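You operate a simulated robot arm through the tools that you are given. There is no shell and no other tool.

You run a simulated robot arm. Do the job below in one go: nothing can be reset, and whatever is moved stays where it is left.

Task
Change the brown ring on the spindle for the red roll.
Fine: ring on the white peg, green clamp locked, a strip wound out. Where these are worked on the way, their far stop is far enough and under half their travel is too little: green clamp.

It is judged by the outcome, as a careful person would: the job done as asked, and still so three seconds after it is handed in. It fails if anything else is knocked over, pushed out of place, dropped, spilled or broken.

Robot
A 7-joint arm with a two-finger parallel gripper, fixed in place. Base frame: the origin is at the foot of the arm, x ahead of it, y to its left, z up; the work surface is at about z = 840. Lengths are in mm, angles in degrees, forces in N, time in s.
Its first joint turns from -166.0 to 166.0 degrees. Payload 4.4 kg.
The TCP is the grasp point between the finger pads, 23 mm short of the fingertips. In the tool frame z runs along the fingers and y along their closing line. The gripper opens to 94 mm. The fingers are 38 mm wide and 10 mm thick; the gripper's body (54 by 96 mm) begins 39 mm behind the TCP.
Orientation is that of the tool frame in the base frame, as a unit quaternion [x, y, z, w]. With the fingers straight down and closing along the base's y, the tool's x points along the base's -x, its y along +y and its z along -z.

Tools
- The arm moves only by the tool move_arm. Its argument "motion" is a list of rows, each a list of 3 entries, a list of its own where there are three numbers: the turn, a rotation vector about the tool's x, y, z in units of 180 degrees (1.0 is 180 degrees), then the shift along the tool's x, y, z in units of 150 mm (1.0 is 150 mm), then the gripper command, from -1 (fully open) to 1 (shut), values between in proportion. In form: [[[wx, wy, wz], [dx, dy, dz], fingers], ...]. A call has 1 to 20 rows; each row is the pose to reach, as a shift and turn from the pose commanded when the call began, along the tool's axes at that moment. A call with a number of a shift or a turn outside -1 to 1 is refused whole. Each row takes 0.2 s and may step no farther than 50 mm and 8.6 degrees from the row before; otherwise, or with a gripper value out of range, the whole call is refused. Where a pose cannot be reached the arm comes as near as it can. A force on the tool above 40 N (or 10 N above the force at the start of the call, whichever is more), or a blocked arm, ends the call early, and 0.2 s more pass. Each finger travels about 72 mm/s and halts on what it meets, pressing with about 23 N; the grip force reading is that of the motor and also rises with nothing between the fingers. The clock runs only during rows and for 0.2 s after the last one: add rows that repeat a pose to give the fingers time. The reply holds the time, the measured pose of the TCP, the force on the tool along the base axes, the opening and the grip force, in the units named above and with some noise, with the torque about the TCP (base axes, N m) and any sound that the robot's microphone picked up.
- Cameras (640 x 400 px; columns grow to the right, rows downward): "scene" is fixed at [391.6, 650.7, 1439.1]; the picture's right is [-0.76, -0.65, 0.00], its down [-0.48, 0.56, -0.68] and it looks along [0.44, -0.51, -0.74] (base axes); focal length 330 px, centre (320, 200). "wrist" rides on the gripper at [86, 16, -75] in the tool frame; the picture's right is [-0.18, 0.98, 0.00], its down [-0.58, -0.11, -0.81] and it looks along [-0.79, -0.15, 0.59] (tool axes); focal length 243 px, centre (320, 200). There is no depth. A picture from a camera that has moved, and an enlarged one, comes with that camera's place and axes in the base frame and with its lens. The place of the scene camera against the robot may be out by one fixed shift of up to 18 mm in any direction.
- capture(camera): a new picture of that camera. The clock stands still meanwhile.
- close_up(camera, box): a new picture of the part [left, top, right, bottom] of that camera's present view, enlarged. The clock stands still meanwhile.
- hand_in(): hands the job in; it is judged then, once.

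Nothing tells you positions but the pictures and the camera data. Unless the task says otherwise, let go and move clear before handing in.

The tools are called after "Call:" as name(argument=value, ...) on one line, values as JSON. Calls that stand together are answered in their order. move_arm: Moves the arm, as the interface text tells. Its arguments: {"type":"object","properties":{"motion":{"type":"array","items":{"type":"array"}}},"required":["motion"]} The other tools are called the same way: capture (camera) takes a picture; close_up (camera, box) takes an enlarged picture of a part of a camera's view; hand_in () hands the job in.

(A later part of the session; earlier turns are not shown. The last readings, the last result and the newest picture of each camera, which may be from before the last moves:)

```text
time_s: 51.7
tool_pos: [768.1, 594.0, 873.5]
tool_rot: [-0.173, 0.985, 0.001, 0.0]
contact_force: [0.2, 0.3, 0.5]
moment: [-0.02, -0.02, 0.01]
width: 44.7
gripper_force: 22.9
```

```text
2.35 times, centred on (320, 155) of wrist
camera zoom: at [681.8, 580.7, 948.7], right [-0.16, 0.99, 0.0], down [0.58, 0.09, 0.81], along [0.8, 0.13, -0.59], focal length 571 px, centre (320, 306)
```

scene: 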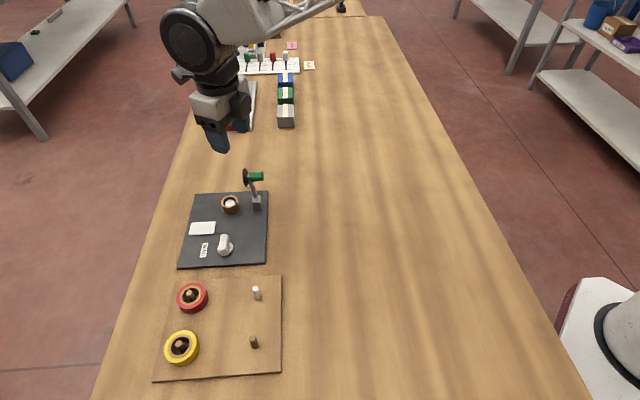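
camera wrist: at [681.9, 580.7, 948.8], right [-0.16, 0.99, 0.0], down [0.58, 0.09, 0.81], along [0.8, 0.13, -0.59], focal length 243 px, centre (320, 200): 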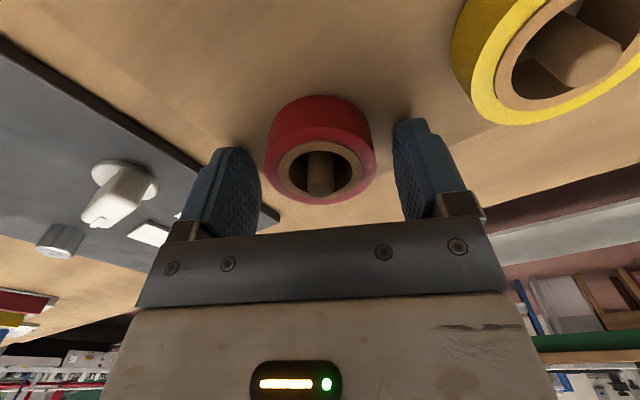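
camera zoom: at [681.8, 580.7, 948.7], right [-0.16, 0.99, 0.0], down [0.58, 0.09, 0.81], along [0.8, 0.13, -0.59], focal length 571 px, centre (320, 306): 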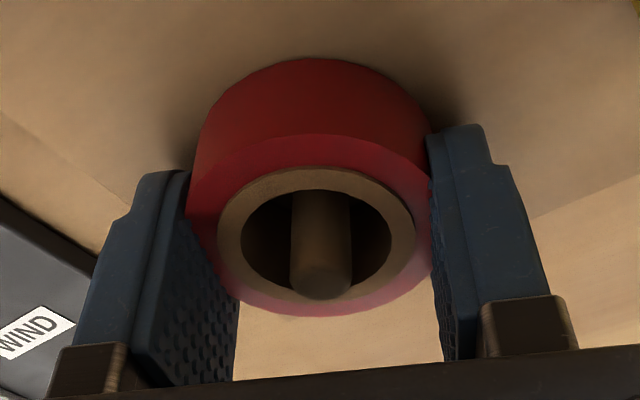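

The roll is gripped centrally. I'll lift it straight off its peg.

Call:
move_arm(motion=[[[0, 0, 0], [0, 0, -0.03], 1], [[0, 0, 0], [0, 0, -0.09], 1], [[0, 0, 0], [0, 0, -0.18], 1], [[0, 0, 0], [0, 0, -0.3], 1], [[0, 0, 0], [0, 0, -0.5], 1], [[0, 0, 0], [0, 0, -0.75], 1], [[0, 0, 0], [0, 0, -0.88], 1]])

Call:
capture(camera="wrist")

Call:
capture(camera="scene")

```text
time_s: 53.3
tool_pos: [769.1, 593.5, 1005.4]
tool_rot: [-0.174, 0.985, 0.001, 0.0]
contact_force: [0.4, 0.6, 0.3]
moment: [0.01, 0.02, -0.04]
width: 44.9
gripper_force: 22.6
```

```text
taken
camera wrist: at [683.2, 579.0, 1080.6], right [-0.16, 0.99, 0.0], down [0.58, 0.1, 0.81], along [0.8, 0.13, -0.59], focal length 243 px, centre (320, 200)
```

wrist: 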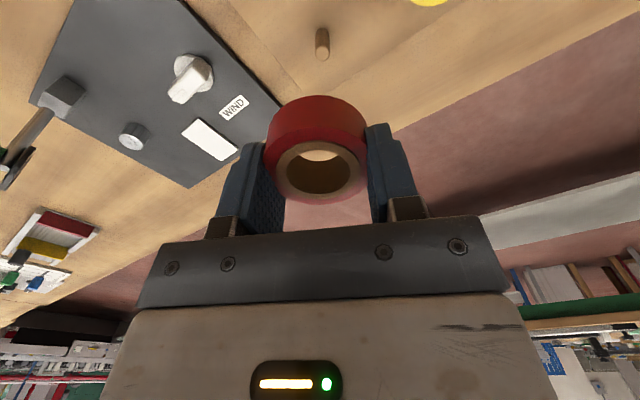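

```text
taken
```

scene: 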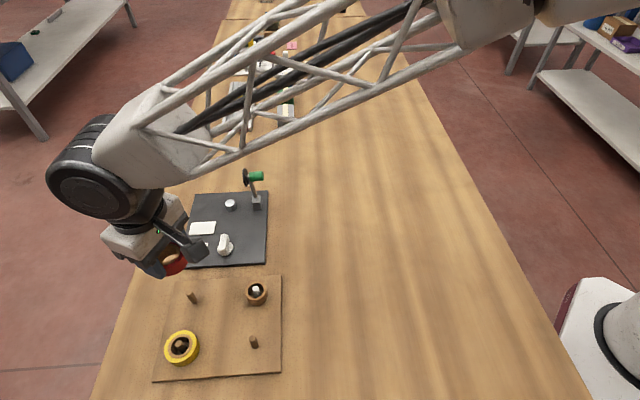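

The red roll is off its peg. I'll carry it at height to above the spindle.

Call:
move_arm(motion=[[[0, 0, 0], [-0.03, -0.125, 0], 1], [[0, 0, 0], [-0.089, -0.376, 0], 1], [[0, 0, 0], [-0.148, -0.626, 0], 1], [[0, 0, 0], [-0.177, -0.751, 0], 1]])

Call:
move_arm(motion=[[[0, 0, 0], [-0.044, -0.188, 0], 1], [[0, 0, 0], [-0.103, -0.438, 0], 1], [[0, 0, 0], [-0.159, -0.676, 0], 1], [[0, 0, 0], [-0.177, -0.751, 0], 1], [[0, 0, 0], [-0.177, -0.751, 0], 1]])

Call:
capture(camera="wrist")

Call:
close_up(camera="wrist", box=[260, 0, 380, 90])

Call:
close_up(camera="wrist", box=[220, 70, 420, 220])

```text
time_s: 54.3
tool_pos: [831.7, 496.0, 1007.5]
tool_rot: [-0.173, 0.985, 0.0, 0.0]
contact_force: [-0.3, -0.3, -0.8]
moment: [0.03, -0.03, 0.02]
width: 44.5
gripper_force: 22.8
```

```text
time_s: 55.5
tool_pos: [895.4, 401.3, 1006.0]
tool_rot: [-0.174, 0.985, 0.001, 0.0]
contact_force: [0.7, -0.9, -0.7]
moment: [0.01, 0.03, 0.04]
width: 44.5
gripper_force: 23.5
```

```text
taken
camera wrist: at [810.2, 387.3, 1080.0], right [-0.16, 0.99, 0.0], down [0.58, 0.09, 0.81], along [0.8, 0.13, -0.59], focal length 243 px, centre (320, 200)
```

wrist: 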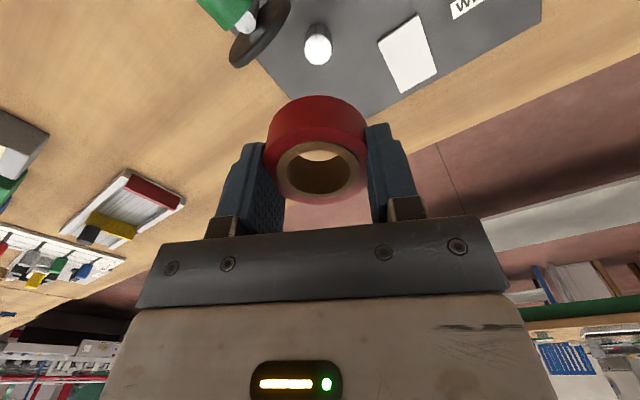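

```text
4.44 times, centred on (320, 45) of wrist
camera zoom: at [810.2, 387.3, 1080.0], right [-0.16, 0.99, 0.0], down [0.58, 0.09, 0.81], along [0.8, 0.13, -0.59], focal length 1078 px, centre (320, 889)
```

zoom: 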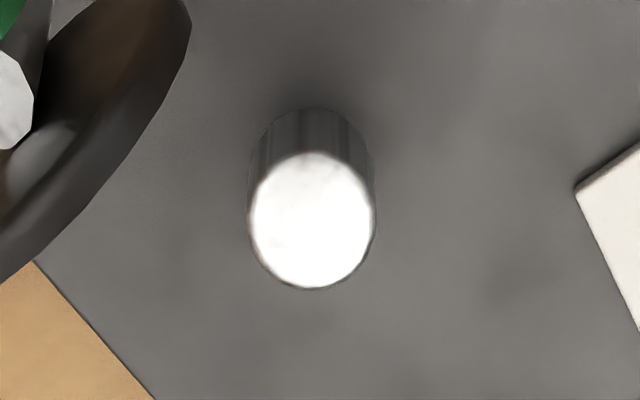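

```text
2.67 times, centred on (320, 145) of wrist
camera zoom: at [810.2, 387.3, 1080.0], right [-0.16, 0.99, 0.0], down [0.58, 0.09, 0.81], along [0.8, 0.13, -0.59], focal length 647 px, centre (320, 347)
```

zoom: 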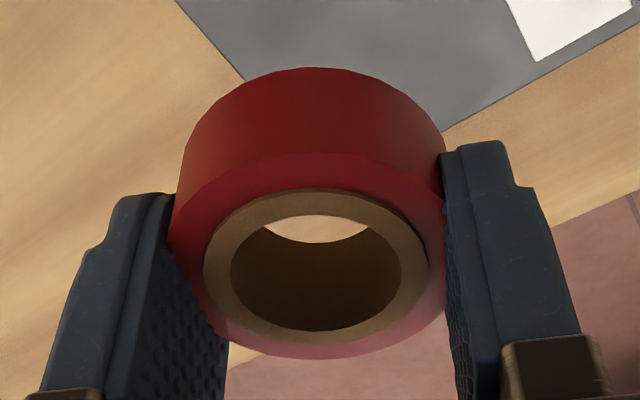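

The spindle is at about (895.7, 399.6) with its top at z ≈ 868. I'll apply a ~1.5 mm correction and descend to just above it, checking lever clearance.

Call:
move_arm(motion=[[[0, 0, 0], [0.0095, -0.007, 0.1], 1], [[0, 0, 0], [0.0095, -0.007, 0.3], 1], [[0, 0, 0], [0.0095, -0.007, 0.5], 1], [[0, 0, 0], [0.0095, -0.007, 0.62], 1], [[0, 0, 0], [0.0095, -0.007, 0.62], 1]])

Call:
capture(camera="wrist")

Call:
close_up(camera="scene", box=[190, 130, 290, 235])

Call:
close_up(camera="wrist", box=[220, 60, 420, 220])

```text
time_s: 56.7
tool_pos: [893.8, 399.4, 912.4]
tool_rot: [-0.174, 0.985, 0.0, 0.0]
contact_force: [0.0, -0.1, -0.7]
moment: [0.02, 0.03, 0.01]
width: 44.5
gripper_force: 23.1
```

```text
taken
camera wrist: at [807.7, 385.5, 987.4], right [-0.16, 0.99, 0.0], down [0.58, 0.09, 0.81], along [0.8, 0.13, -0.59], focal length 243 px, centre (320, 200)
```

wrist: 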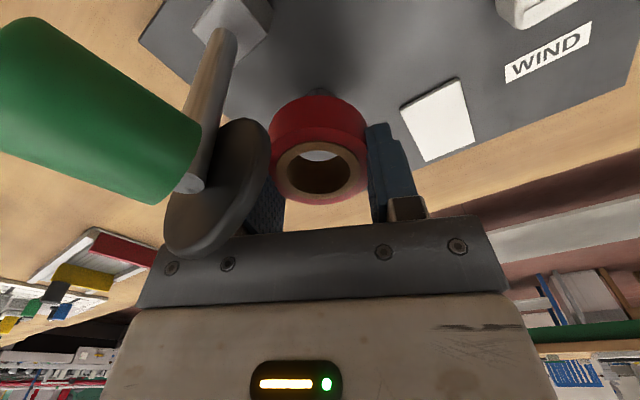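

```text
3.81 times, centred on (240, 182) of scene
camera zoom: at [391.6, 650.7, 1439.1], right [-0.76, -0.65, 0.0], down [-0.48, 0.56, -0.68], along [0.44, -0.51, -0.74], focal length 1257 px, centre (625, 267)
```

zoom: 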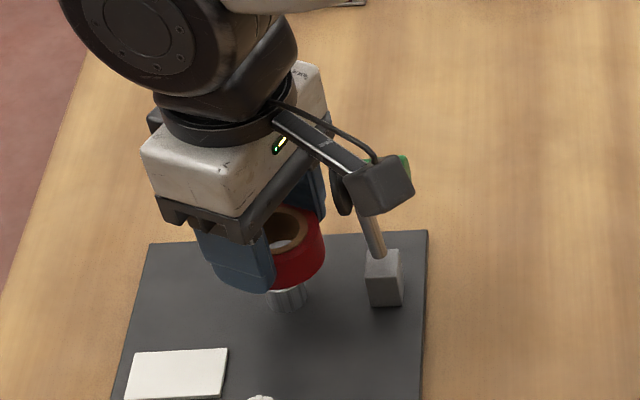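

```text
2.50 times, centred on (320, 140) of wrist
camera zoom: at [807.7, 385.5, 987.4], right [-0.16, 0.99, 0.0], down [0.58, 0.09, 0.81], along [0.8, 0.13, -0.59], focal length 606 px, centre (320, 350)
```

zoom: 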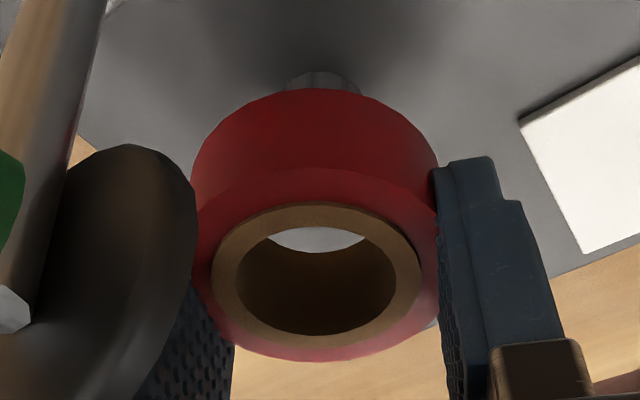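

Looking through the hole, the spindle top is visible and aligned within about 1 mm. I'll turn 5° for extra lever clearance and lower the roll over the spindle.

Call:
move_arm(motion=[[[0, 0, -0.0278], [0, 0.003, 0], 1], [[0, 0, -0.0278], [0, 0.003, 0.05], 1], [[0, 0, -0.0278], [0, 0.003, 0.1], 1], [[0, 0, -0.0278], [0, 0.003, 0.14], 1], [[0, 0, -0.0278], [0, 0.003, 0.18], 1], [[0, 0, -0.0278], [0, 0.003, 0.2], 1]])

Call:
capture(camera="wrist")

Call:
close_up(camera="scene", box=[190, 130, 290, 235])

```text
time_s: 58.1
tool_pos: [893.7, 399.8, 884.9]
tool_rot: [-0.216, 0.976, 0.002, 0.002]
contact_force: [23.7, -4.4, 7.5]
moment: [-0.12, -0.5, -0.03]
width: 44.8
gripper_force: 23.0
```

```text
taken
camera wrist: at [810.2, 378.6, 958.7], right [-0.25, 0.97, 0.0], down [0.57, 0.14, 0.81], along [0.78, 0.2, -0.59], focal length 243 px, centre (320, 200)
```

wrist: 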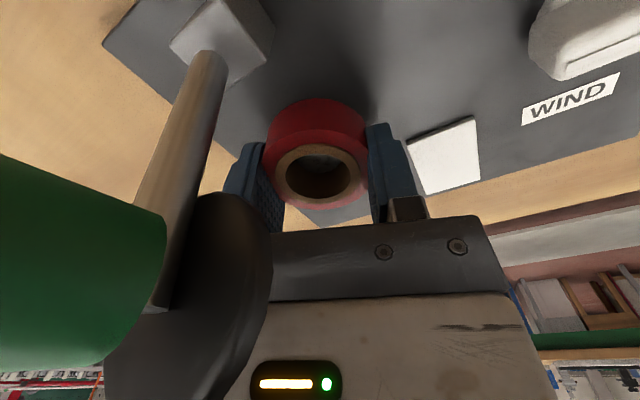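

```text
3.81 times, centred on (240, 182) of scene
camera zoom: at [391.6, 650.7, 1439.1], right [-0.76, -0.65, 0.0], down [-0.48, 0.56, -0.68], along [0.44, -0.51, -0.74], focal length 1257 px, centre (625, 267)
```

zoom: 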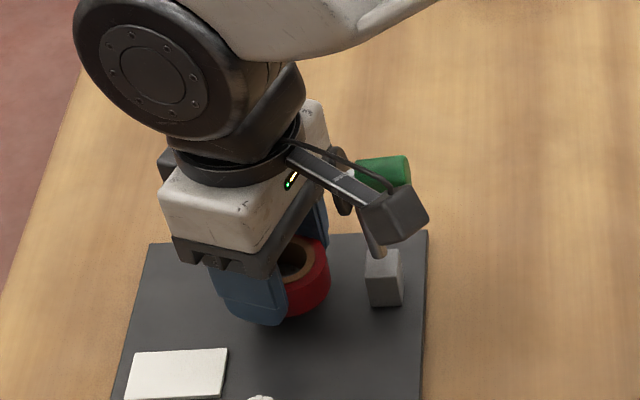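

Call:
close_up(camera="wrist", box=[230, 70, 430, 230])

Call:
close_up(camera="scene", box=[210, 170, 270, 220])

```text
2.50 times, centred on (330, 150) of wrist
camera zoom: at [810.2, 378.6, 958.7], right [-0.25, 0.97, 0.0], down [0.57, 0.14, 0.81], along [0.78, 0.2, -0.59], focal length 606 px, centre (295, 325)
```

zoom: 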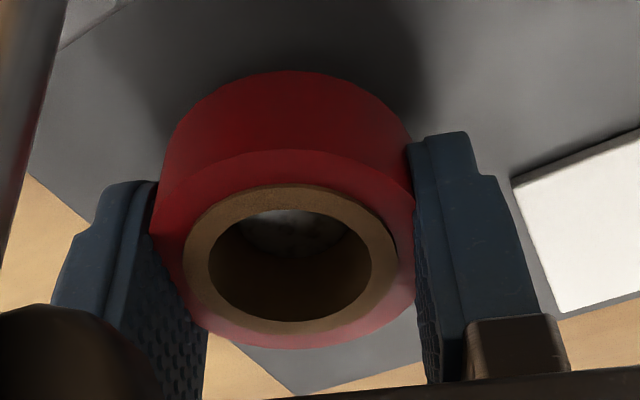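

```text
8.00 times, centred on (240, 195) of scene
camera zoom: at [391.6, 650.7, 1439.1], right [-0.76, -0.65, 0.0], down [-0.48, 0.56, -0.68], along [0.44, -0.51, -0.74], focal length 2639 px, centre (960, 240)
```

zoom: 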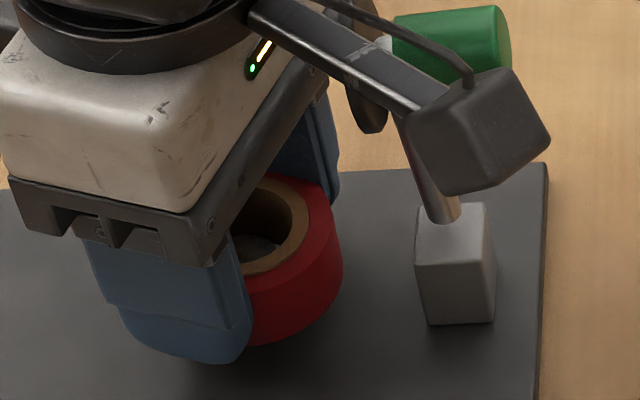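

A sideways force shows the roll's bore is rubbing on the spindle. I'll shift 1.5 mm outboard in the direction of the push and re-read the force.

Call:
move_arm(motion=[[[0, 0, 0], [-0.005, -0.003, 0], 1], [[0, 0, 0], [-0.01, -0.006, 0], 1], [[0, 0, 0], [-0.01, -0.006, 0], 1]])

Call:
close_up(camera="wrist", box=[230, 70, 430, 230])

```text
time_s: 58.9
tool_pos: [894.3, 399.0, 882.3]
tool_rot: [-0.216, 0.976, 0.0, 0.0]
contact_force: [7.0, 8.3, 0.4]
moment: [0.15, -0.11, 0.04]
width: 44.6
gripper_force: 22.7
```

```text
2.50 times, centred on (330, 150) of wrist
camera zoom: at [810.7, 378.1, 956.7], right [-0.25, 0.97, 0.0], down [0.57, 0.15, 0.81], along [0.78, 0.2, -0.59], focal length 606 px, centre (295, 325)
```

zoom: 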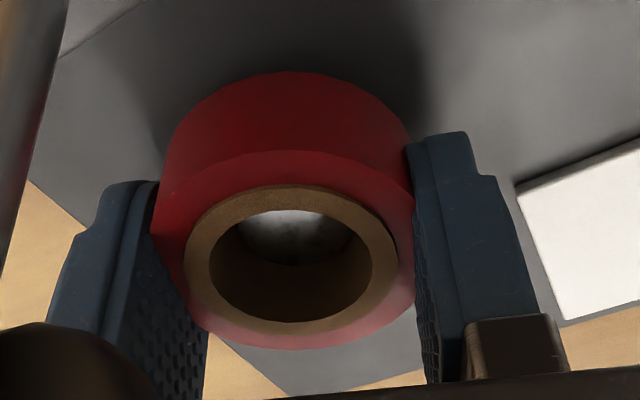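

Call:
move_arm(motion=[[[0, 0, 0], [-0.007, 0.002, 0], 1], [[0, 0, 0], [-0.007, 0.002, 0.01], 1], [[0, 0, 0], [-0.007, 0.002, 0.02], 1], [[0, 0, 0], [-0.007, 0.002, 0.02], 1]])

Call:
close_up(camera="wrist", box=[230, 70, 430, 230])

```text
time_s: 59.9
tool_pos: [896.7, 399.6, 880.3]
tool_rot: [-0.216, 0.976, 0.001, -0.001]
contact_force: [0.1, 0.6, -0.3]
moment: [-0.01, 0.02, -0.02]
width: 44.6
gripper_force: 23.2
```

```text
2.50 times, centred on (330, 150) of wrist
camera zoom: at [813.0, 378.0, 954.2], right [-0.25, 0.97, 0.0], down [0.57, 0.15, 0.81], along [0.78, 0.2, -0.59], focal length 606 px, centre (295, 325)
```

zoom: 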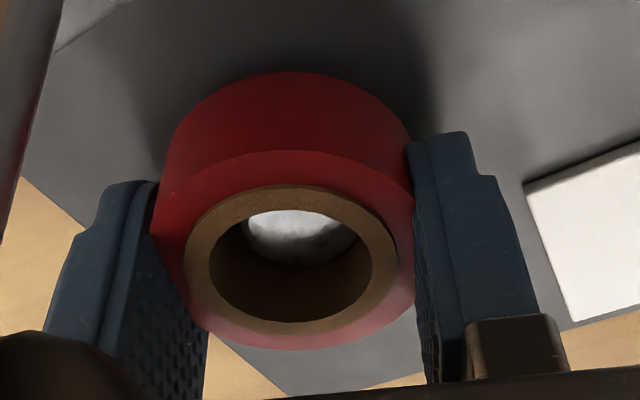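

The contact force is gone. Continuing down in small steps until the roll seats.

Call:
move_arm(motion=[[[0, 0, 0], [0, 0, 0.01], 1], [[0, 0, 0], [0, 0, 0.02], 1], [[0, 0, 0], [0, 0, 0.02], 1]])

```text
time_s: 60.7
tool_pos: [896.7, 399.9, 878.2]
tool_rot: [-0.216, 0.976, 0.001, 0.0]
contact_force: [0.8, -1.1, 0.3]
moment: [0.02, 0.02, 0.03]
width: 44.6
gripper_force: 23.8
```

Call:
move_arm(motion=[[[0, 0, 0], [0, 0, 0.007], 1], [[0, 0, 0], [0, 0, 0.014], 1], [[0, 0, 0], [0, 0, 0.014], 1]])

Call:
close_up(camera="scene", box=[210, 170, 270, 220])

```text
time_s: 61.5
tool_pos: [897.0, 401.4, 874.0]
tool_rot: [-0.216, 0.976, 0.0, 0.001]
contact_force: [0.1, -0.2, -0.1]
moment: [0.01, 0.01, 0.02]
width: 44.6
gripper_force: 23.2
```

```text
8.00 times, centred on (240, 195) of scene
camera zoom: at [391.6, 650.7, 1439.1], right [-0.76, -0.65, 0.0], down [-0.48, 0.56, -0.68], along [0.44, -0.51, -0.74], focal length 2639 px, centre (960, 240)
```

zoom: 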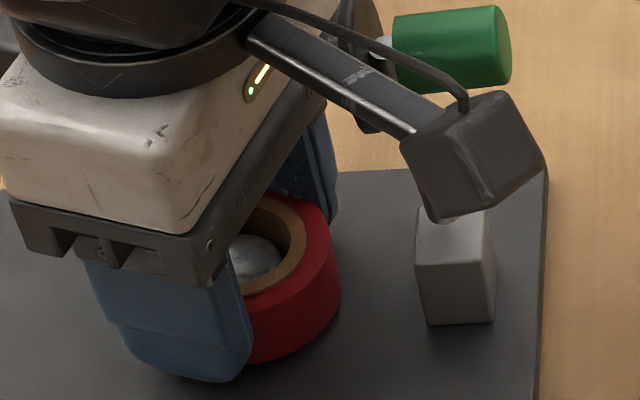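

Call:
move_arm(motion=[[[0, 0, 0], [0, 0, 0.007], 1], [[0, 0, 0], [0, 0, 0.007], 1]])

Call:
close_up(camera="wrist", box=[230, 70, 430, 230])

```text
time_s: 62.1
tool_pos: [896.1, 399.0, 873.5]
tool_rot: [-0.217, 0.976, 0.001, 0.0]
contact_force: [-0.4, -0.7, -0.4]
moment: [0.01, -0.04, -0.02]
width: 44.7
gripper_force: 22.9
```

```text
2.50 times, centred on (330, 150) of wrist
camera zoom: at [812.2, 378.8, 948.4], right [-0.25, 0.97, 0.0], down [0.57, 0.15, 0.81], along [0.78, 0.2, -0.59], focal length 606 px, centre (295, 325)
```

zoom: 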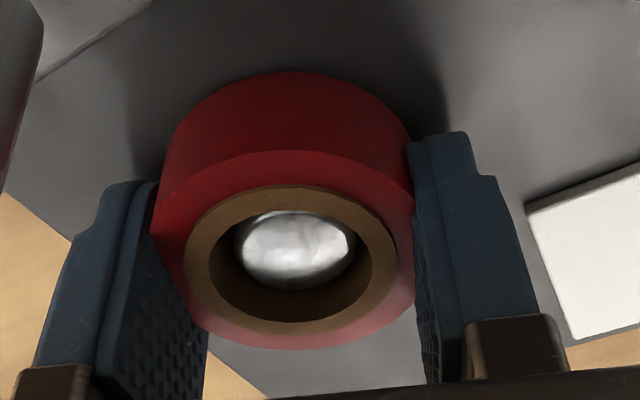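

Call:
move_arm(motion=[[[0, 0, 0], [0, 0, 0.007], 1], [[0, 0, 0], [0, 0, 0.007], 1]])

```text
time_s: 62.7
tool_pos: [895.6, 400.2, 873.2]
tool_rot: [-0.217, 0.976, 0.001, -0.001]
contact_force: [-0.1, -1.1, -0.4]
moment: [0.02, 0.02, 0.01]
width: 44.6
gripper_force: 23.3
```

Call:
move_arm(motion=[[[0, 0, 0], [0, 0, 0.007], 1], [[0, 0, 0], [0, 0, 0.007], 1]])

Call:
close_up(camera="scene", box=[210, 170, 270, 220])

```text
time_s: 63.3
tool_pos: [896.2, 401.3, 872.0]
tool_rot: [-0.216, 0.976, 0.0, 0.0]
contact_force: [-1.2, 0.2, 1.7]
moment: [-0.03, 0.06, -0.05]
width: 44.5
gripper_force: 23.0
```

```text
8.00 times, centred on (240, 195) of scene
camera zoom: at [391.6, 650.7, 1439.1], right [-0.76, -0.65, 0.0], down [-0.48, 0.56, -0.68], along [0.44, -0.51, -0.74], focal length 2639 px, centre (960, 240)
```

zoom: 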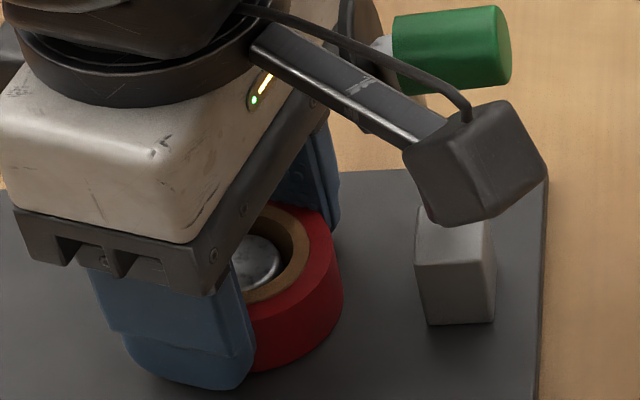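

The roll is essentially seated. Releasing it now, then rising straight up.

Call:
move_arm(motion=[[[0, 0, 0], [0, 0, 0], -0.1], [[0, 0, 0], [0, 0, 0], -0.5], [[0, 0, 0], [0, 0, 0], -0.55], [[0, 0, 0], [0, 0, 0], -0.55]])

Call:
capture(camera="wrist")

Call:
close_up(camera="scene", box=[210, 170, 270, 220])

```text
time_s: 64.3
tool_pos: [896.1, 402.4, 872.6]
tool_rot: [-0.217, 0.976, 0.001, -0.001]
contact_force: [0.6, 0.1, 0.0]
moment: [0.04, 0.0, 0.02]
width: 73.0
gripper_force: 0.1
```

```text
taken
camera wrist: at [812.1, 379.5, 946.4], right [-0.25, 0.97, 0.0], down [0.57, 0.15, 0.81], along [0.78, 0.2, -0.59], focal length 243 px, centre (320, 200)
```

wrist: 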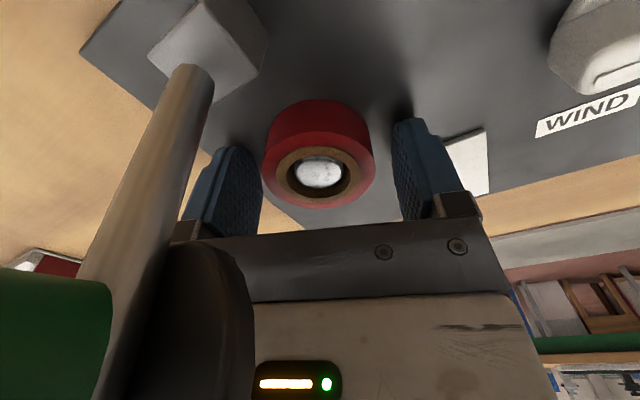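

```text
8.00 times, centred on (240, 195) of scene
camera zoom: at [391.6, 650.7, 1439.1], right [-0.76, -0.65, 0.0], down [-0.48, 0.56, -0.68], along [0.44, -0.51, -0.74], focal length 2639 px, centre (960, 240)
```

zoom: 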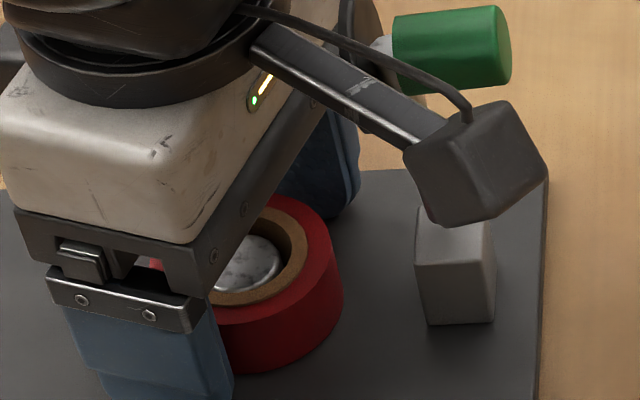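

The red roll sits on the spindle. I'll rise vertically clear of the lever and inspect.

Call:
move_arm(motion=[[[0, 0, 0], [0, 0, -0.08], -0.55], [[0, 0, 0], [0, 0, -0.25], -0.55], [[0, 0, 0], [0, 0, -0.5], -0.55], [[0, 0, 0], [0, 0, -0.8], -0.55], [[0, 0, 0], [0, 0, -1.0], -0.55], [[0, 0, 0], [0, 0, -1.0], -0.55]])

Call:
capture(camera="wrist")

Call:
close_up(camera="scene", box=[170, 150, 290, 275])

```text
time_s: 65.7
tool_pos: [896.5, 398.1, 1021.5]
tool_rot: [-0.217, 0.976, 0.001, 0.0]
contact_force: [-0.7, -0.3, -0.2]
moment: [0.02, -0.01, 0.0]
width: 72.9
gripper_force: 0.0
```

```text
taken
camera wrist: at [811.7, 377.9, 1096.8], right [-0.25, 0.97, 0.0], down [0.57, 0.15, 0.81], along [0.78, 0.2, -0.59], focal length 243 px, centre (320, 200)
```

wrist: 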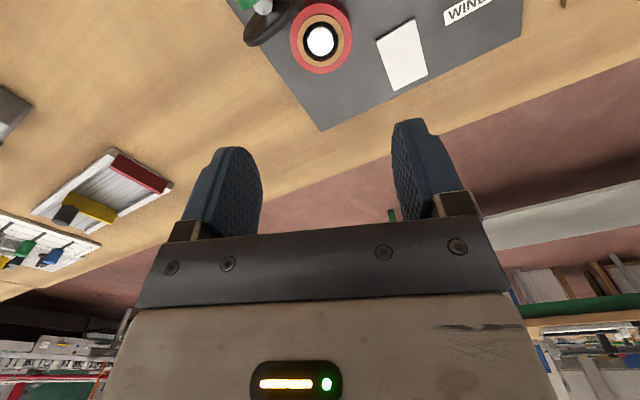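

```text
3.20 times, centred on (230, 212) of scene
camera zoom: at [391.6, 650.7, 1439.1], right [-0.76, -0.65, 0.0], down [-0.48, 0.56, -0.68], along [0.44, -0.51, -0.74], focal length 1056 px, centre (608, 160)
```

zoom: 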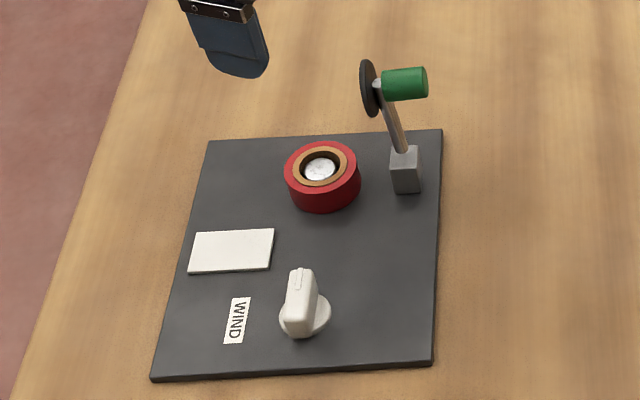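

Now I'll move behind the lever with closed fingers to push it shut.

Call:
move_arm(motion=[[[0, 0, -0.028], [0.195, -0.068, 0], -0.2], [[0, 0, -0.056], [0.39, -0.137, 0], 0.2], [[0, 0, -0.083], [0.584, -0.205, 0], 0.6], [[0, 0, -0.111], [0.779, -0.273, 0], 1], [[0, 0, -0.111], [0.779, -0.273, 0], 1]])

Call:
capture(camera="wrist")

Call:
close_up(camera="scene", box=[190, 80, 330, 240])

```text
time_s: 66.9
tool_pos: [809.6, 315.3, 1023.1]
tool_rot: [-0.383, 0.924, 0.001, 0.0]
contact_force: [0.3, 0.0, 0.4]
moment: [0.01, -0.01, 0.0]
width: 0.0
gripper_force: 23.2
```

```text
taken
camera wrist: at [736.7, 265.5, 1098.0], right [-0.56, 0.83, 0.0], down [0.49, 0.33, 0.81], along [0.67, 0.46, -0.59], focal length 243 px, centre (320, 200)
```

wrist: 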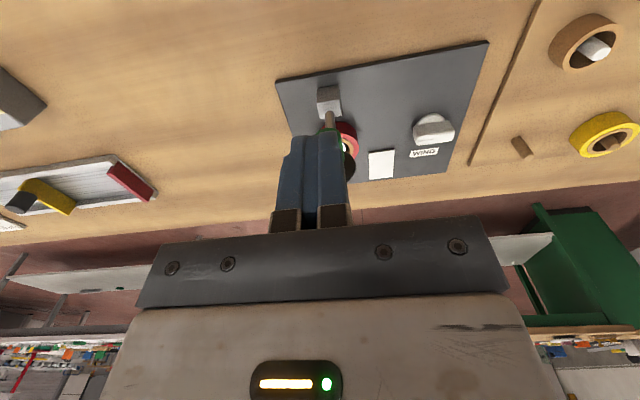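

```text
2.50 times, centred on (260, 160) of scene
camera zoom: at [391.6, 650.7, 1439.1], right [-0.76, -0.65, 0.0], down [-0.48, 0.56, -0.68], along [0.44, -0.51, -0.74], focal length 825 px, centre (470, 300)
```

zoom: 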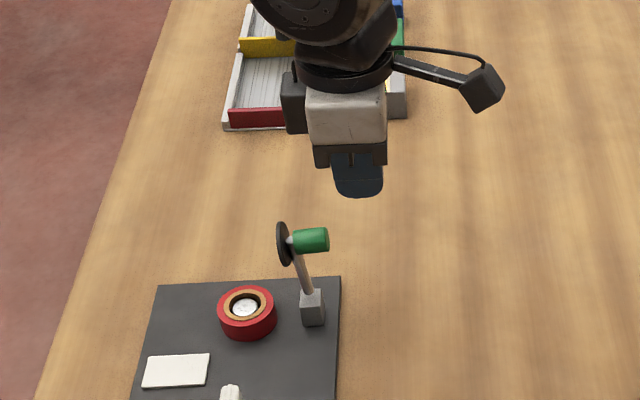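

Call:
move_arm(motion=[[[0, 0, 0], [0, 0, 0.16], 1], [[0, 0, 0], [0, 0, 0.33], 1], [[0, 0, 0], [0, 0, 0.487], 1], [[0, 0, 0], [-0.06, 0, 0.487], 1], [[0, 0, 0], [-0.1, 0, 0.487], 1], [[0, 0, 0], [-0.14, 0, 0.487], 1], [[0, 0, 0], [-0.18, 0, 0.487], 1], [[0, 0, 0], [-0.22, 0, 0.487], 1], [[0, 0, 0], [-0.26, 0, 0.487], 1]])

Call:
capture(camera="wrist")

Call:
close_up(camera="scene", box=[190, 110, 330, 240])

```text
time_s: 68.9
tool_pos: [834.9, 342.3, 950.0]
tool_rot: [-0.382, 0.924, 0.001, 0.001]
contact_force: [-0.7, -0.4, 0.1]
moment: [0.02, -0.02, -0.02]
width: 0.1
gripper_force: 22.9
```

```text
taken
camera wrist: at [763.0, 293.0, 1024.0], right [-0.56, 0.83, 0.0], down [0.49, 0.33, 0.81], along [0.67, 0.46, -0.59], focal length 243 px, centre (320, 200)
```

wrist: 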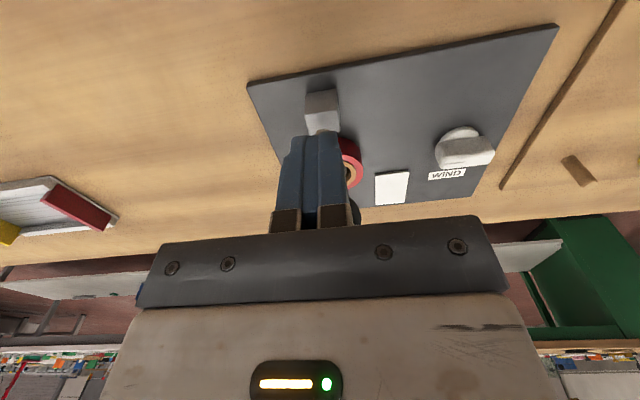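

```text
3.08 times, centred on (260, 175) of scene
camera zoom: at [391.6, 650.7, 1439.1], right [-0.76, -0.65, 0.0], down [-0.48, 0.56, -0.68], along [0.44, -0.51, -0.74], focal length 1015 px, centre (505, 277)
```

zoom: 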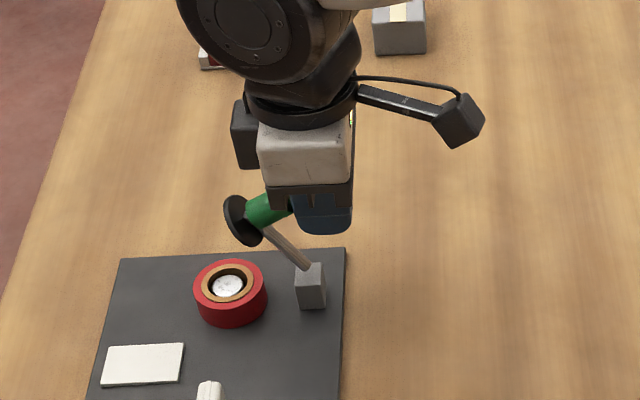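

The lever is following the push with little force. I'll continue forward.

Call:
move_arm(motion=[[[0, 0, 0], [-0.04, 0, 0], 1], [[0, 0, 0], [-0.08, 0, 0], 1], [[0, 0, 0], [-0.12, 0, 0], 1], [[0, 0, 0], [-0.16, 0, 0], 1], [[0, 0, 0], [-0.2, 0, 0], 1], [[0, 0, 0], [-0.24, 0, 0], 1], [[0, 0, 0], [-0.27, 0, 0], 1]])

Call:
close_up(camera="scene", box=[190, 110, 330, 240])

Call:
capture(camera="wrist")

```text
time_s: 70.5
tool_pos: [862.9, 370.7, 947.7]
tool_rot: [-0.382, 0.924, 0.001, 0.0]
contact_force: [-0.2, -0.4, -0.8]
moment: [0.05, -0.03, 0.01]
width: 0.1
gripper_force: 23.0
```

```text
3.08 times, centred on (260, 175) of scene
camera zoom: at [391.6, 650.7, 1439.1], right [-0.76, -0.65, 0.0], down [-0.48, 0.56, -0.68], along [0.44, -0.51, -0.74], focal length 1015 px, centre (505, 277)
```

zoom: 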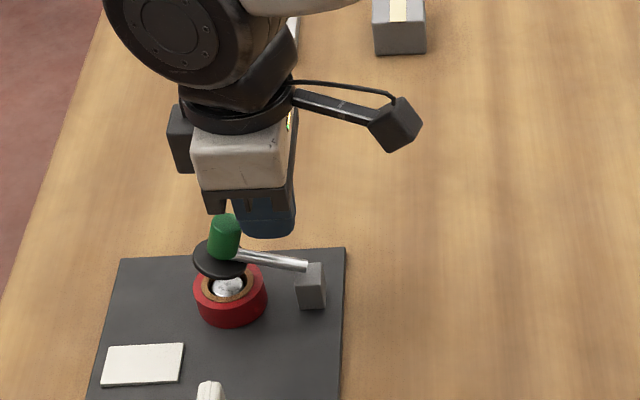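

```text
taken
camera wrist: at [791.7, 321.0, 1022.5], right [-0.56, 0.83, 0.0], down [0.49, 0.33, 0.81], along [0.67, 0.46, -0.59], focal length 243 px, centre (320, 200)
```

wrist: 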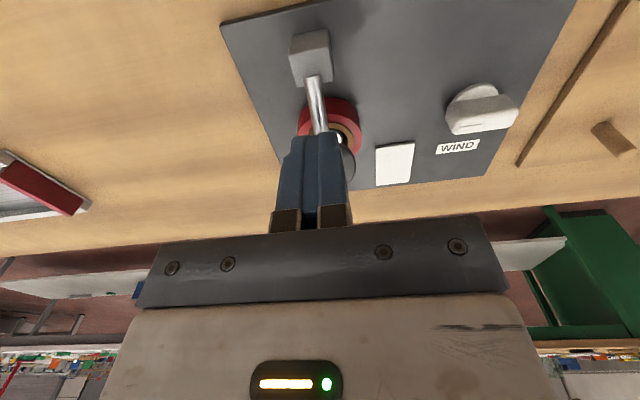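

The lever is down to about 20°. I'll rise, move over the green knob and press it down from above to lock it.

Call:
move_arm(motion=[[[0, 0, 0], [0.03, 0, -0.07], 1], [[0, 0, 0], [0.03, 0, -0.17], 1], [[0, 0, 0], [-0.14, 0, -0.17], 1], [[0, 0, 0], [-0.28, 0, -0.17], 1], [[0, 0, 0], [-0.28, 0, -0.17], 1]])

Call:
close_up(camera="scene", box=[190, 110, 330, 240])

Call:
capture(camera="wrist")

```text
time_s: 71.7
tool_pos: [894.1, 399.9, 973.9]
tool_rot: [-0.383, 0.924, 0.001, 0.001]
contact_force: [0.0, -0.3, 0.8]
moment: [0.02, 0.03, 0.01]
width: 0.2
gripper_force: 23.2
```

```text
3.08 times, centred on (260, 175) of scene
camera zoom: at [391.6, 650.7, 1439.1], right [-0.76, -0.65, 0.0], down [-0.48, 0.56, -0.68], along [0.44, -0.51, -0.74], focal length 1015 px, centre (505, 277)
```

zoom: 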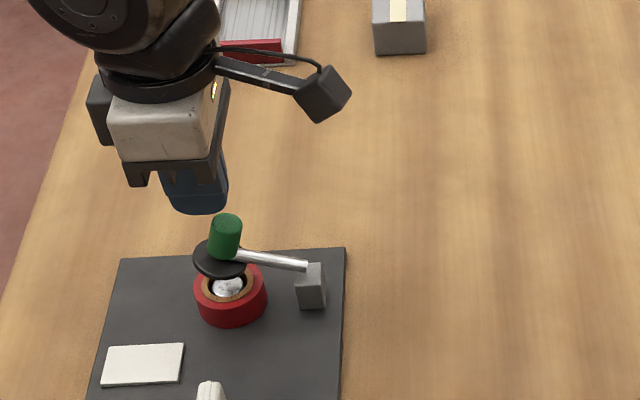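

```text
taken
camera wrist: at [822.2, 350.3, 1048.1], right [-0.56, 0.83, 0.0], down [0.49, 0.33, 0.81], along [0.67, 0.46, -0.59], focal length 243 px, centre (320, 200)
```

wrist: 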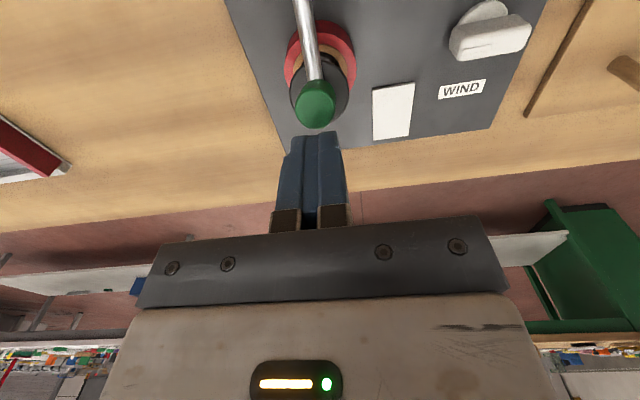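

Call:
move_arm(motion=[[[0, 0, 0], [0.053, 0, 0.05], 1], [[0, 0, 0], [0.053, 0, 0.1], 1], [[0, 0, 0], [0.053, 0, 0.13], 1], [[0, 0, 0], [0.053, 0, 0.16], 1], [[0, 0, 0], [0.053, 0, 0.19], 1], [[0, 0, 0], [0.053, 0, 0.22], 1], [[0, 0, 0], [0.053, 0, 0.235], 1], [[0, 0, 0], [0.053, 0, 0.235], 1]])

Call:
close_up(camera="scene", box=[190, 130, 290, 240])

Call:
capture(camera="wrist")

```text
time_s: 73.5
tool_pos: [890.0, 393.9, 939.0]
tool_rot: [-0.382, 0.924, 0.002, 0.0]
contact_force: [-0.3, -0.3, 0.6]
moment: [-0.01, -0.04, -0.05]
width: 0.0
gripper_force: 23.4
```

```text
3.64 times, centred on (240, 185) of scene
camera zoom: at [391.6, 650.7, 1439.1], right [-0.76, -0.65, 0.0], down [-0.48, 0.56, -0.68], along [0.44, -0.51, -0.74], focal length 1200 px, centre (611, 254)
```

zoom: 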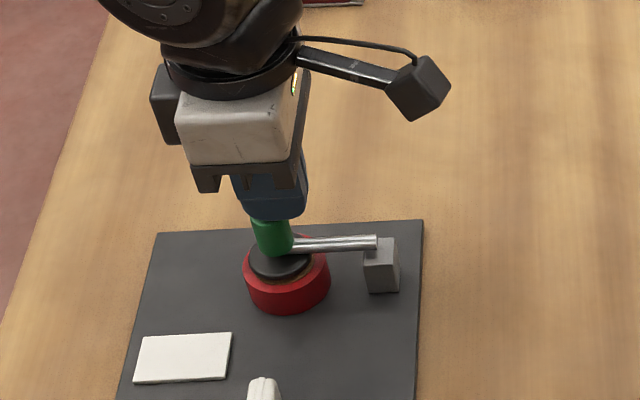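

```text
taken
camera wrist: at [817.5, 344.5, 1014.1], right [-0.56, 0.83, 0.0], down [0.49, 0.33, 0.81], along [0.67, 0.46, -0.59], focal length 243 px, centre (320, 200)
```

wrist: 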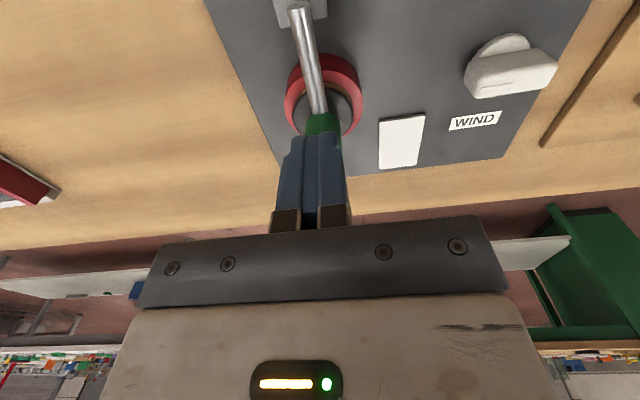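

The lever is almost down. I'll press a few more millimetres until it meets its stop.

Call:
move_arm(motion=[[[0, 0, 0], [0, 0, 0.01], 1], [[0, 0, 0], [0, 0, 0.02], 1], [[0, 0, 0], [0, 0, 0.03], 1], [[0, 0, 0], [0, 0, 0.03], 1]])

Call:
close_up(camera="scene", box=[205, 170, 275, 225])

```text
time_s: 74.5
tool_pos: [890.3, 394.1, 938.7]
tool_rot: [-0.382, 0.924, 0.001, 0.004]
contact_force: [2.0, 1.8, 6.2]
moment: [0.0, -0.03, 0.06]
width: 0.1
gripper_force: 23.5
stopped in row 4: the force on the tool passed its limit at 41 N (the readings are from after the stop); the commanded pose is now the measured one
```

```text
7.27 times, centred on (240, 198) of scene
camera zoom: at [391.6, 650.7, 1439.1], right [-0.76, -0.65, 0.0], down [-0.48, 0.56, -0.68], along [0.44, -0.51, -0.74], focal length 2399 px, centre (902, 218)
```

zoom: 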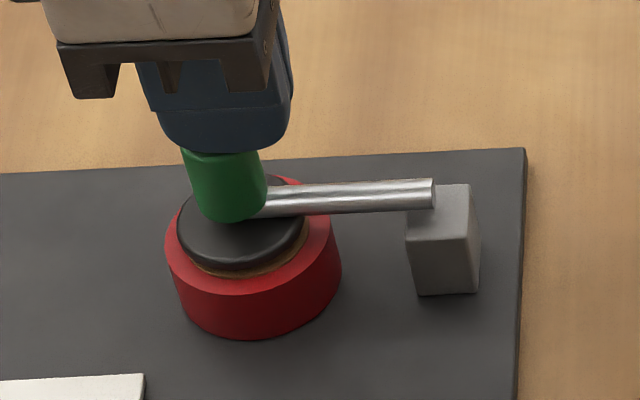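

It reached its stop (41 N). I'll rise clear and check that the clamp stays locked.

Call:
move_arm(motion=[[[0, 0, 0], [0, 0, -0.05], 1], [[0, 0, 0], [0, 0, -0.25], 1], [[0, 0, 0], [0, 0, -0.5], 1], [[0, 0, 0], [0, 0, -0.6], 1]])

Call:
close_up(camera="scene", box=[170, 180, 290, 275])

Call:
capture(camera="wrist")

Call:
close_up(camera="wrist", box=[240, 0, 400, 130])

```text
time_s: 75.5
tool_pos: [888.2, 394.0, 1028.5]
tool_rot: [-0.382, 0.924, 0.001, 0.001]
contact_force: [-0.4, -0.4, 0.0]
moment: [0.02, 0.0, -0.01]
width: 0.1
gripper_force: 22.9
```

```text
4.21 times, centred on (230, 228) of scene
camera zoom: at [391.6, 650.7, 1439.1], right [-0.76, -0.65, 0.0], down [-0.48, 0.56, -0.68], along [0.44, -0.51, -0.74], focal length 1389 px, centre (699, 84)
```

zoom: 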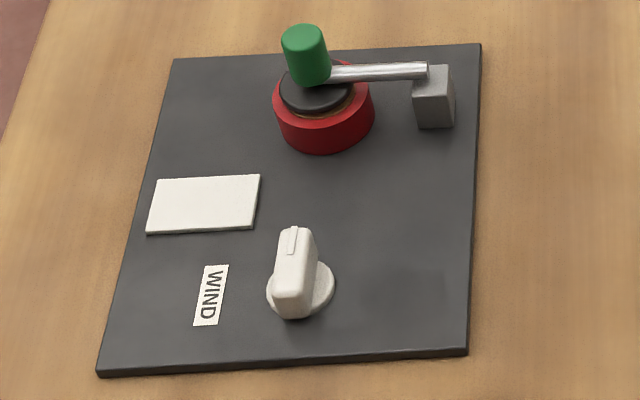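

```text
taken
camera wrist: at [816.2, 344.9, 1102.4], right [-0.56, 0.83, 0.0], down [0.49, 0.33, 0.81], along [0.67, 0.46, -0.59], focal length 243 px, centre (320, 200)
```

wrist: 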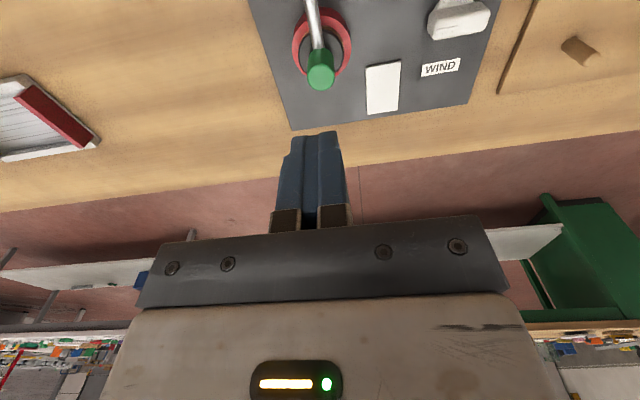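

```text
3.08 times, centred on (320, 65) of wrist
camera zoom: at [816.2, 344.9, 1102.4], right [-0.56, 0.83, 0.0], down [0.49, 0.33, 0.81], along [0.67, 0.46, -0.59], focal length 746 px, centre (320, 615)
```

zoom: 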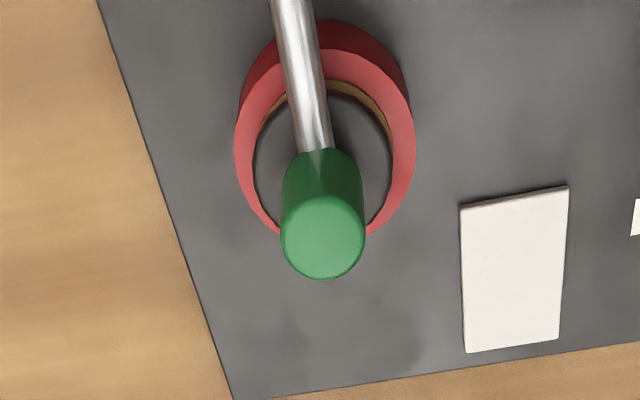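

The clamp lies exactly where it was at the start, so it is locked on the red roll. Next is the WIND knob: its pointer now points along the plate towards the spindle side, 90° from the label. I'll move above it with the fingers turned to grip its bar.

Call:
move_arm(motion=[[[0, 0, 0.0417], [-0.0055, 0.065, 0], 0.5], [[0, 0, 0.0833], [-0.011, 0.13, 0], 0.2], [[0, 0, 0.125], [-0.0165, 0.196, 0], 0.1], [[0, 0, 0.1667], [-0.022, 0.261, 0], 0.1], [[0, 0, 0.2083], [-0.0275, 0.326, 0], 0.1], [[0, 0, 0.25], [-0.033, 0.391, 0], 0.1], [[0, 0, 0.2917], [-0.0385, 0.456, 0], 0.1], [[0, 0, 0.3333], [-0.044, 0.521, 0], 0.1], [[0, 0, 0.375], [-0.0495, 0.587, 0], 0.1], [[0, 0, 0.4167], [-0.055, 0.652, 0], 0.1], [[0, 0, 0.4583], [-0.0605, 0.717, 0], 0.1], [[0, 0, 0.5], [-0.066, 0.782, 0], 0.1], [[0, 0, 0.5], [-0.066, 0.782, 0], 0.1]])

Call:
capture(camera="wrist")

Call:
close_up(camera="wrist", box=[240, 0, 400, 110])

```text
time_s: 78.3
tool_pos: [813.1, 484.6, 1027.6]
tool_rot: [0.384, 0.923, 0.004, 0.001]
contact_force: [0.9, -0.3, -0.7]
moment: [-0.04, -0.01, 0.0]
width: 42.6
gripper_force: 0.1
```

```text
taken
camera wrist: at [763.8, 557.5, 1102.9], right [0.83, 0.56, 0.0], down [0.33, -0.49, 0.81], along [0.46, -0.66, -0.59], focal length 243 px, centre (320, 200)
```

wrist: 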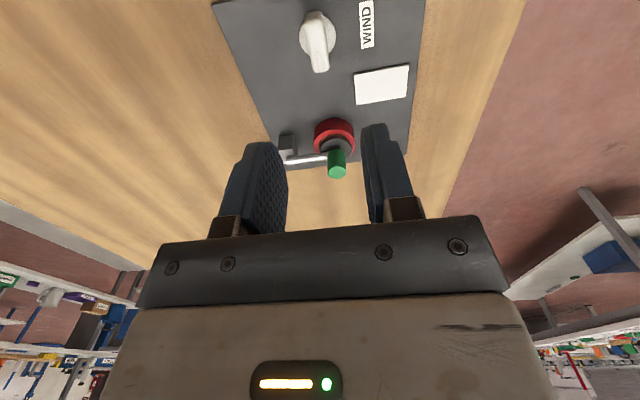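

```text
3.64 times, centred on (320, 55) of wrist
camera zoom: at [763.8, 557.5, 1102.9], right [0.83, 0.56, 0.0], down [0.33, -0.49, 0.81], along [0.46, -0.66, -0.59], focal length 882 px, centre (320, 727)
```

zoom: 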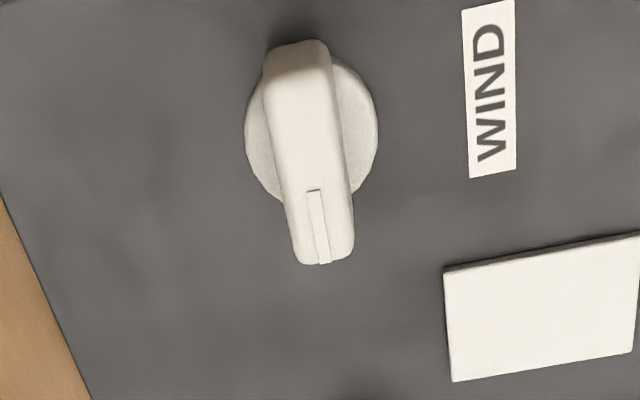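

The knob's bar is about 40 × 14 mm, top z ≈ 876, centred at (814.5, 484); the label is 90° counter-clockwise from its pointer. I'll descend over the bar.

Call:
move_arm(motion=[[[0, 0, 0], [-0.009, 0.004, 0.2], 0.1], [[0, 0, 0], [-0.009, 0.004, 0.45], 0.1], [[0, 0, 0], [-0.009, 0.004, 0.7], 0.1], [[0, 0, 0], [-0.009, 0.004, 0.83], 0.1], [[0, 0, 0], [-0.009, 0.004, 0.83], 0.1]])

Call:
capture(camera="wrist")

Call:
close_up(camera="scene", box=[170, 170, 290, 275])

```text
time_s: 79.5
tool_pos: [815.4, 481.4, 901.7]
tool_rot: [0.383, 0.924, 0.003, 0.001]
contact_force: [0.0, -0.8, -0.5]
moment: [0.0, -0.05, -0.01]
width: 42.4
gripper_force: 0.0
```

```text
taken
camera wrist: at [766.0, 554.9, 976.6], right [0.83, 0.56, 0.0], down [0.33, -0.49, 0.81], along [0.46, -0.66, -0.59], focal length 243 px, centre (320, 200)
```

wrist: 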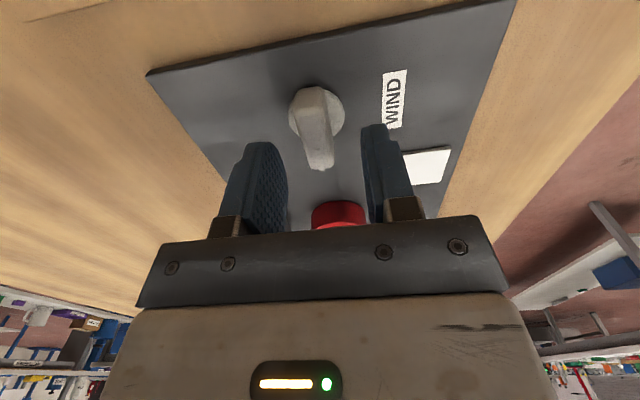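

```text
3.81 times, centred on (230, 222) of scene
camera zoom: at [391.6, 650.7, 1439.1], right [-0.76, -0.65, 0.0], down [-0.48, 0.56, -0.68], along [0.44, -0.51, -0.74], focal length 1257 px, centre (663, 114)
```

zoom: 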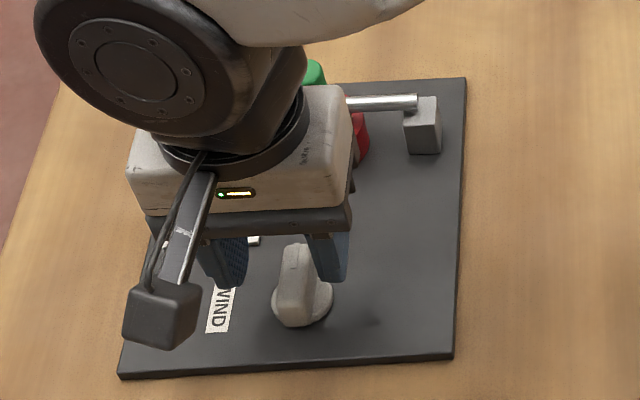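

Call:
close_up(camera="wrist", box=[250, 60, 400, 190])

```text
3.08 times, centred on (325, 125) of wrist
camera zoom: at [766.0, 554.9, 976.6], right [0.83, 0.56, 0.0], down [0.33, -0.49, 0.81], along [0.46, -0.66, -0.59], focal length 746 px, centre (305, 431)
```

zoom: 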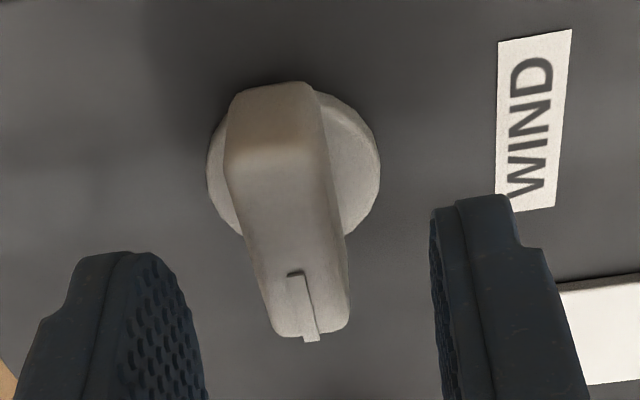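

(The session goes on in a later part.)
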